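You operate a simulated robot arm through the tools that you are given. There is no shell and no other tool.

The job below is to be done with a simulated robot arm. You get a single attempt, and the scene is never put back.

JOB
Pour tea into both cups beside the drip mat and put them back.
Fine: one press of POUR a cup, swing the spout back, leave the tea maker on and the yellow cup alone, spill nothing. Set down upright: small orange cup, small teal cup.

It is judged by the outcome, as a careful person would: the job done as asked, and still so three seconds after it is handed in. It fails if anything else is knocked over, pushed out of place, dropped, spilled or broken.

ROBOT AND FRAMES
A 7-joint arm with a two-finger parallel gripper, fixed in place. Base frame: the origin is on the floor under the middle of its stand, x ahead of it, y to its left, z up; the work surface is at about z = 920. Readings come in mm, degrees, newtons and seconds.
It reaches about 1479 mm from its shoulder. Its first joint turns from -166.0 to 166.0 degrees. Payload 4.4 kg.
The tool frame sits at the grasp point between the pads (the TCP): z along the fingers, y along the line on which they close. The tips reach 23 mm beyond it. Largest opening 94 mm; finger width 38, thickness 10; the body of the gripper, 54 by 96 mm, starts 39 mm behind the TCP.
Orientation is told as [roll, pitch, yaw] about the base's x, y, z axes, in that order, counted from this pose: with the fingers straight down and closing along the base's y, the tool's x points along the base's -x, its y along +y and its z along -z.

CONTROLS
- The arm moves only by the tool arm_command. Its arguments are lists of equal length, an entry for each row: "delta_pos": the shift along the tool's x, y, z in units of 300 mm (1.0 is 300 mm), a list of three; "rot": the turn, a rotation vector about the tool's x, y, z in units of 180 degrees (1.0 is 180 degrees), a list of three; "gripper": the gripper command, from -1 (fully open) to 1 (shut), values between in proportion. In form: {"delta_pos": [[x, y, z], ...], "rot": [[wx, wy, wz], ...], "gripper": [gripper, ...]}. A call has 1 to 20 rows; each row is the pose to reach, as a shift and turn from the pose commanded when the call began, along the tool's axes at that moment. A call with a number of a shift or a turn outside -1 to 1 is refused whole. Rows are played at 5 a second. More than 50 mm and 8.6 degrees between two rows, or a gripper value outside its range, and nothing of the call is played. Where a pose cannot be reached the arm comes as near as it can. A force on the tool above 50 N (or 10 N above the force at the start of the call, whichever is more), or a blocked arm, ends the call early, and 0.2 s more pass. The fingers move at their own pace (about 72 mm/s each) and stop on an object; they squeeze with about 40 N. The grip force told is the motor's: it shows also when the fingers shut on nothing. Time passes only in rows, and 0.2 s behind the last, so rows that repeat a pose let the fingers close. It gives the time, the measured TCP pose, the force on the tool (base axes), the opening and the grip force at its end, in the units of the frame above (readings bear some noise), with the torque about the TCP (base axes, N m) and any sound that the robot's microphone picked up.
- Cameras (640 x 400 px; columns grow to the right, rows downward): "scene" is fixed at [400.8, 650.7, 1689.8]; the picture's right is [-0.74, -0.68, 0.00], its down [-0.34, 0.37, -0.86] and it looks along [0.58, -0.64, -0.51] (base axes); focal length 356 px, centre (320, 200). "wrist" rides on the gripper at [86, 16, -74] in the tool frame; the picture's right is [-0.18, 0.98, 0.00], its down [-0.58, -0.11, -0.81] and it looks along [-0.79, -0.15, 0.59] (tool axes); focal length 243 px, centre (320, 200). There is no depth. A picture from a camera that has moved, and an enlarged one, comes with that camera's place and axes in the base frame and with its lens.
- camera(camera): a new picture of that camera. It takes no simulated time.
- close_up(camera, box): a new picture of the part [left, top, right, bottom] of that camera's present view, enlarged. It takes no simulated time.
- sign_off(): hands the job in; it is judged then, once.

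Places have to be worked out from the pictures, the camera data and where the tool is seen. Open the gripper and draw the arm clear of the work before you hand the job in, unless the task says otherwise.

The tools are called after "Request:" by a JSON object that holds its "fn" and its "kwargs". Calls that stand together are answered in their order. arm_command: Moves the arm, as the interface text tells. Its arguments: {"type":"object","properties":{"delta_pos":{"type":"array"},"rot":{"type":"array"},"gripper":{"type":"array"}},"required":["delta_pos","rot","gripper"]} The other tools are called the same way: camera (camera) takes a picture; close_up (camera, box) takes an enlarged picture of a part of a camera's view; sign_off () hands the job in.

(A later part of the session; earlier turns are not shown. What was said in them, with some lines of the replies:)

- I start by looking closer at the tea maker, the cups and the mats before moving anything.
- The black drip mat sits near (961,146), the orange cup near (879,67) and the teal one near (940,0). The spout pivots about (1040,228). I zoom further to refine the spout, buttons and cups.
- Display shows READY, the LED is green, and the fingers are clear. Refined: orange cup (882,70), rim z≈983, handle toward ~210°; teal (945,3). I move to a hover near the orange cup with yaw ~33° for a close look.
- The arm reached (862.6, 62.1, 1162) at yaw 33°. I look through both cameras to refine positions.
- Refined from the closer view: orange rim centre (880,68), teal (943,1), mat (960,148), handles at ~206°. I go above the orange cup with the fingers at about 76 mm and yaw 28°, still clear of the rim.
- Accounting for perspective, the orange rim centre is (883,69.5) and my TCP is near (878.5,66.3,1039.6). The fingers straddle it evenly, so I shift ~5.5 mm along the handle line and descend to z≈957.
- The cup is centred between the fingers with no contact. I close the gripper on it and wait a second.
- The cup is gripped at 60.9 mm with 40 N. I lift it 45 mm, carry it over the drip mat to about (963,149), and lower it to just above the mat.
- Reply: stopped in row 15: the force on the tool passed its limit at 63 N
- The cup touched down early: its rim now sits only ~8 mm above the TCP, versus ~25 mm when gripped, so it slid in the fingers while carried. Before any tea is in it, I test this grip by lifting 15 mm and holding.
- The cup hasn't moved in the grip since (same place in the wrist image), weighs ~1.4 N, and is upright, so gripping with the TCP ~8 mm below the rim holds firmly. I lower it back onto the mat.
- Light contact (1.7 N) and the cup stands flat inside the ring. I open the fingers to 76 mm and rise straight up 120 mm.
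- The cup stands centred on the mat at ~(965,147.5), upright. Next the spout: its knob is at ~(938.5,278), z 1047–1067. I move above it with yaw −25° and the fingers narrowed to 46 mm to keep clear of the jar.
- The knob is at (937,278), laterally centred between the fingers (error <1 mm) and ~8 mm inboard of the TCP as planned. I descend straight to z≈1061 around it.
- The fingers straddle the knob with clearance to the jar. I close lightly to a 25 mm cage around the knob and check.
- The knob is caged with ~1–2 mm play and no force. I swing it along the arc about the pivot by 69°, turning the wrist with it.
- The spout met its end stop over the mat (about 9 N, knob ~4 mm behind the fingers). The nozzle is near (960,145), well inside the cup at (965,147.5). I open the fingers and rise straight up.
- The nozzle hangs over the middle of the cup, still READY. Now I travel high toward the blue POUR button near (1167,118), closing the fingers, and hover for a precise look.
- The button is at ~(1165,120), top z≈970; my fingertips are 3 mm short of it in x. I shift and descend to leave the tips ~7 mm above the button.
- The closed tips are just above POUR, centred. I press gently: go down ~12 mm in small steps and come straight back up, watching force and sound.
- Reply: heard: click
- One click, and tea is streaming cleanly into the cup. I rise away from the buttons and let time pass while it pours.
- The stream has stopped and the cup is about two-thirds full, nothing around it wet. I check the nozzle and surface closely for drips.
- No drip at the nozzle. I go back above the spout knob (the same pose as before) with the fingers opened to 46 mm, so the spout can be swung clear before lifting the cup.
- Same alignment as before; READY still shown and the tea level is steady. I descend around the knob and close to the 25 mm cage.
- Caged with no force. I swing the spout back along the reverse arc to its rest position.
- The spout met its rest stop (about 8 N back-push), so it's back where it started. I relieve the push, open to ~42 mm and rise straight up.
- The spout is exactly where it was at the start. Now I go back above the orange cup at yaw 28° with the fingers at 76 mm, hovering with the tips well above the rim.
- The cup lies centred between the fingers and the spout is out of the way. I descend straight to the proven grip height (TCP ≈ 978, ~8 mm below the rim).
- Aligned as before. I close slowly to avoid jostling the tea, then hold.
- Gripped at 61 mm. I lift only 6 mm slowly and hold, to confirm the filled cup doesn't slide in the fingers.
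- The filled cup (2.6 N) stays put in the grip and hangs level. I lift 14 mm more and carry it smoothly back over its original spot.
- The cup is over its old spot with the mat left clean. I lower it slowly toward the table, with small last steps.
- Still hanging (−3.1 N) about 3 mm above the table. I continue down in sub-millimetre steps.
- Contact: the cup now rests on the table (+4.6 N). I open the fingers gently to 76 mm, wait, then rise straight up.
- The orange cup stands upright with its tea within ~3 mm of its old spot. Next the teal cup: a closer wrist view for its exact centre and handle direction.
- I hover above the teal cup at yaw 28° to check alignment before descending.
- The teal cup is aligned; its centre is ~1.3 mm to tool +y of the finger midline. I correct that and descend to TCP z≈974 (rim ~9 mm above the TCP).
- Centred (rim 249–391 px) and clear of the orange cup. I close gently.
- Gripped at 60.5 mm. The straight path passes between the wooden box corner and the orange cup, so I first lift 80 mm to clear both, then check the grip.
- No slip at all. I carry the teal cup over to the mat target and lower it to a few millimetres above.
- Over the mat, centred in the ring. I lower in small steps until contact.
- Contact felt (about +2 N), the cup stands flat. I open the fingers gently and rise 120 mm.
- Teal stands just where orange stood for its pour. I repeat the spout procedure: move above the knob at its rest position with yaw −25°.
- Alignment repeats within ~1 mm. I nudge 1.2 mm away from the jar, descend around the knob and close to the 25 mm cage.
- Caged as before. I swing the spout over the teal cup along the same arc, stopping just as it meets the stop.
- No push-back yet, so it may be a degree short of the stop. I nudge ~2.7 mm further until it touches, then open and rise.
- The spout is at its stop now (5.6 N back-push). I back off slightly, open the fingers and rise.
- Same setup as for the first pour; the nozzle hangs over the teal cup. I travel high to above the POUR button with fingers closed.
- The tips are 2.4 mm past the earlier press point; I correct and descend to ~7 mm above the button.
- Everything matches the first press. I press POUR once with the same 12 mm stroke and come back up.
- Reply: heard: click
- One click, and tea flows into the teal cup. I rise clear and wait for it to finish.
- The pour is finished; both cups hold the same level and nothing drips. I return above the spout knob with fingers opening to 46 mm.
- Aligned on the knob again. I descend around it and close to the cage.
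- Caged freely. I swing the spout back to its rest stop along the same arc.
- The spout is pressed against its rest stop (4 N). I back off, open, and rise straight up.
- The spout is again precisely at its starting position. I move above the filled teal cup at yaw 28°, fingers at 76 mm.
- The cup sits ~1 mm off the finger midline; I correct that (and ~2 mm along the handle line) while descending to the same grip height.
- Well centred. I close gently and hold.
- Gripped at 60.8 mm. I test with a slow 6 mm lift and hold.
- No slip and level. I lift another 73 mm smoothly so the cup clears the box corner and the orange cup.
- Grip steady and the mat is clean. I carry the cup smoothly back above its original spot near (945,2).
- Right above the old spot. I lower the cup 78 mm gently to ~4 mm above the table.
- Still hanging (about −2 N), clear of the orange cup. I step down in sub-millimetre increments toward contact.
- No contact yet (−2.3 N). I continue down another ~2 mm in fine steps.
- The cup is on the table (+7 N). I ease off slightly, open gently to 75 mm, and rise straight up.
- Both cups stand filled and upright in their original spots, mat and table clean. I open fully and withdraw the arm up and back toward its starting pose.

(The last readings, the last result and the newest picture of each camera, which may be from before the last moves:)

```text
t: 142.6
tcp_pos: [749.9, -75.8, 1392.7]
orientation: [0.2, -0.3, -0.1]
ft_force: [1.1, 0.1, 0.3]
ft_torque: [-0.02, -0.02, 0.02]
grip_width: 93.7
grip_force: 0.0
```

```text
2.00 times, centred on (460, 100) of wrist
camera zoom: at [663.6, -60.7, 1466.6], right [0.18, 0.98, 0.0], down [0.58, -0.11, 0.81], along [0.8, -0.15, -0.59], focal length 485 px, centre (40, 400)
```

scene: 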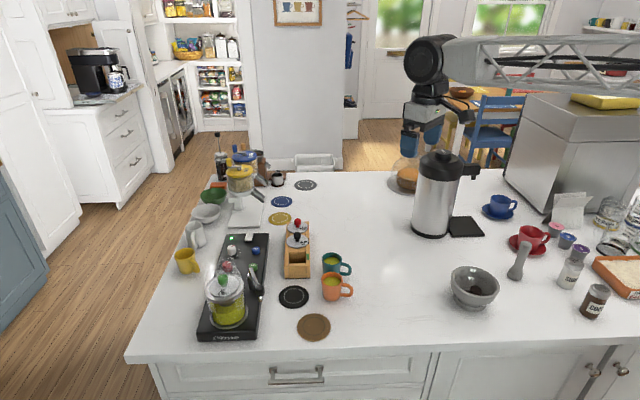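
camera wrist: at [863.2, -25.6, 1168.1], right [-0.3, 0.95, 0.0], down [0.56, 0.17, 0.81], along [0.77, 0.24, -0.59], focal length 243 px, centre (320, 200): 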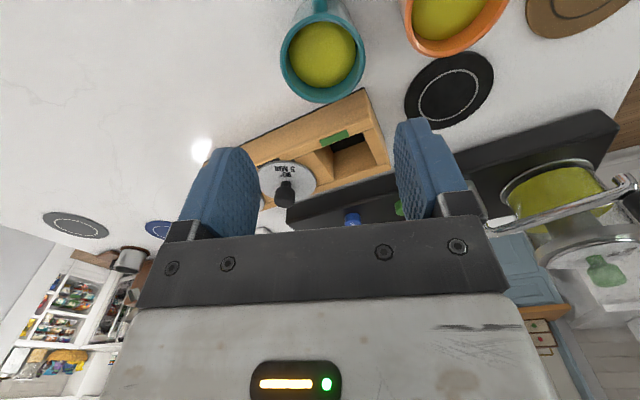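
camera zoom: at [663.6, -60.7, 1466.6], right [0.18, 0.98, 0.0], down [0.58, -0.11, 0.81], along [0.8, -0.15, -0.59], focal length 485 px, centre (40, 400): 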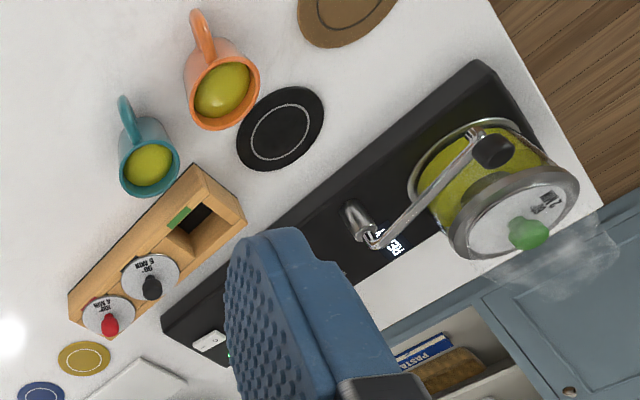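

The last pictures show both cups upright and filled at their old places, the spout at rest, and the tea maker on with its green LED lit. The yellow cup is untouched, nothing is spilled, and the arm is clear with the gripper open. I hand the job in.

Request:
{"fn": "sign_off", "kwargs": {}}

```text
The job is handed in.
```

Both small cups now hold tea and stand upright: the teal one where it was, the orange one about 3 mm off its old spot. I pressed POUR once for each cup.

- **Spout:** it is back at its rest position and matches the starting picture.
- **Tea maker:** it is still on, with the green light lit.
- **Spills and other items:** the pictures show no spilled tea, the yellow cup was left alone, and nothing else looks moved.
- **Arm:** it is clear of the work with the gripper open.

One thing didn't go as planned. On the first move to the mat, the empty orange cup slid about 18 mm down in the fingers and touched down sooner than expected. The force reached 63 N and the move stopped. The cup stayed upright, and I saw no damage. From then on I gripped both cups nearer the rim and checked that they held before carrying tea.
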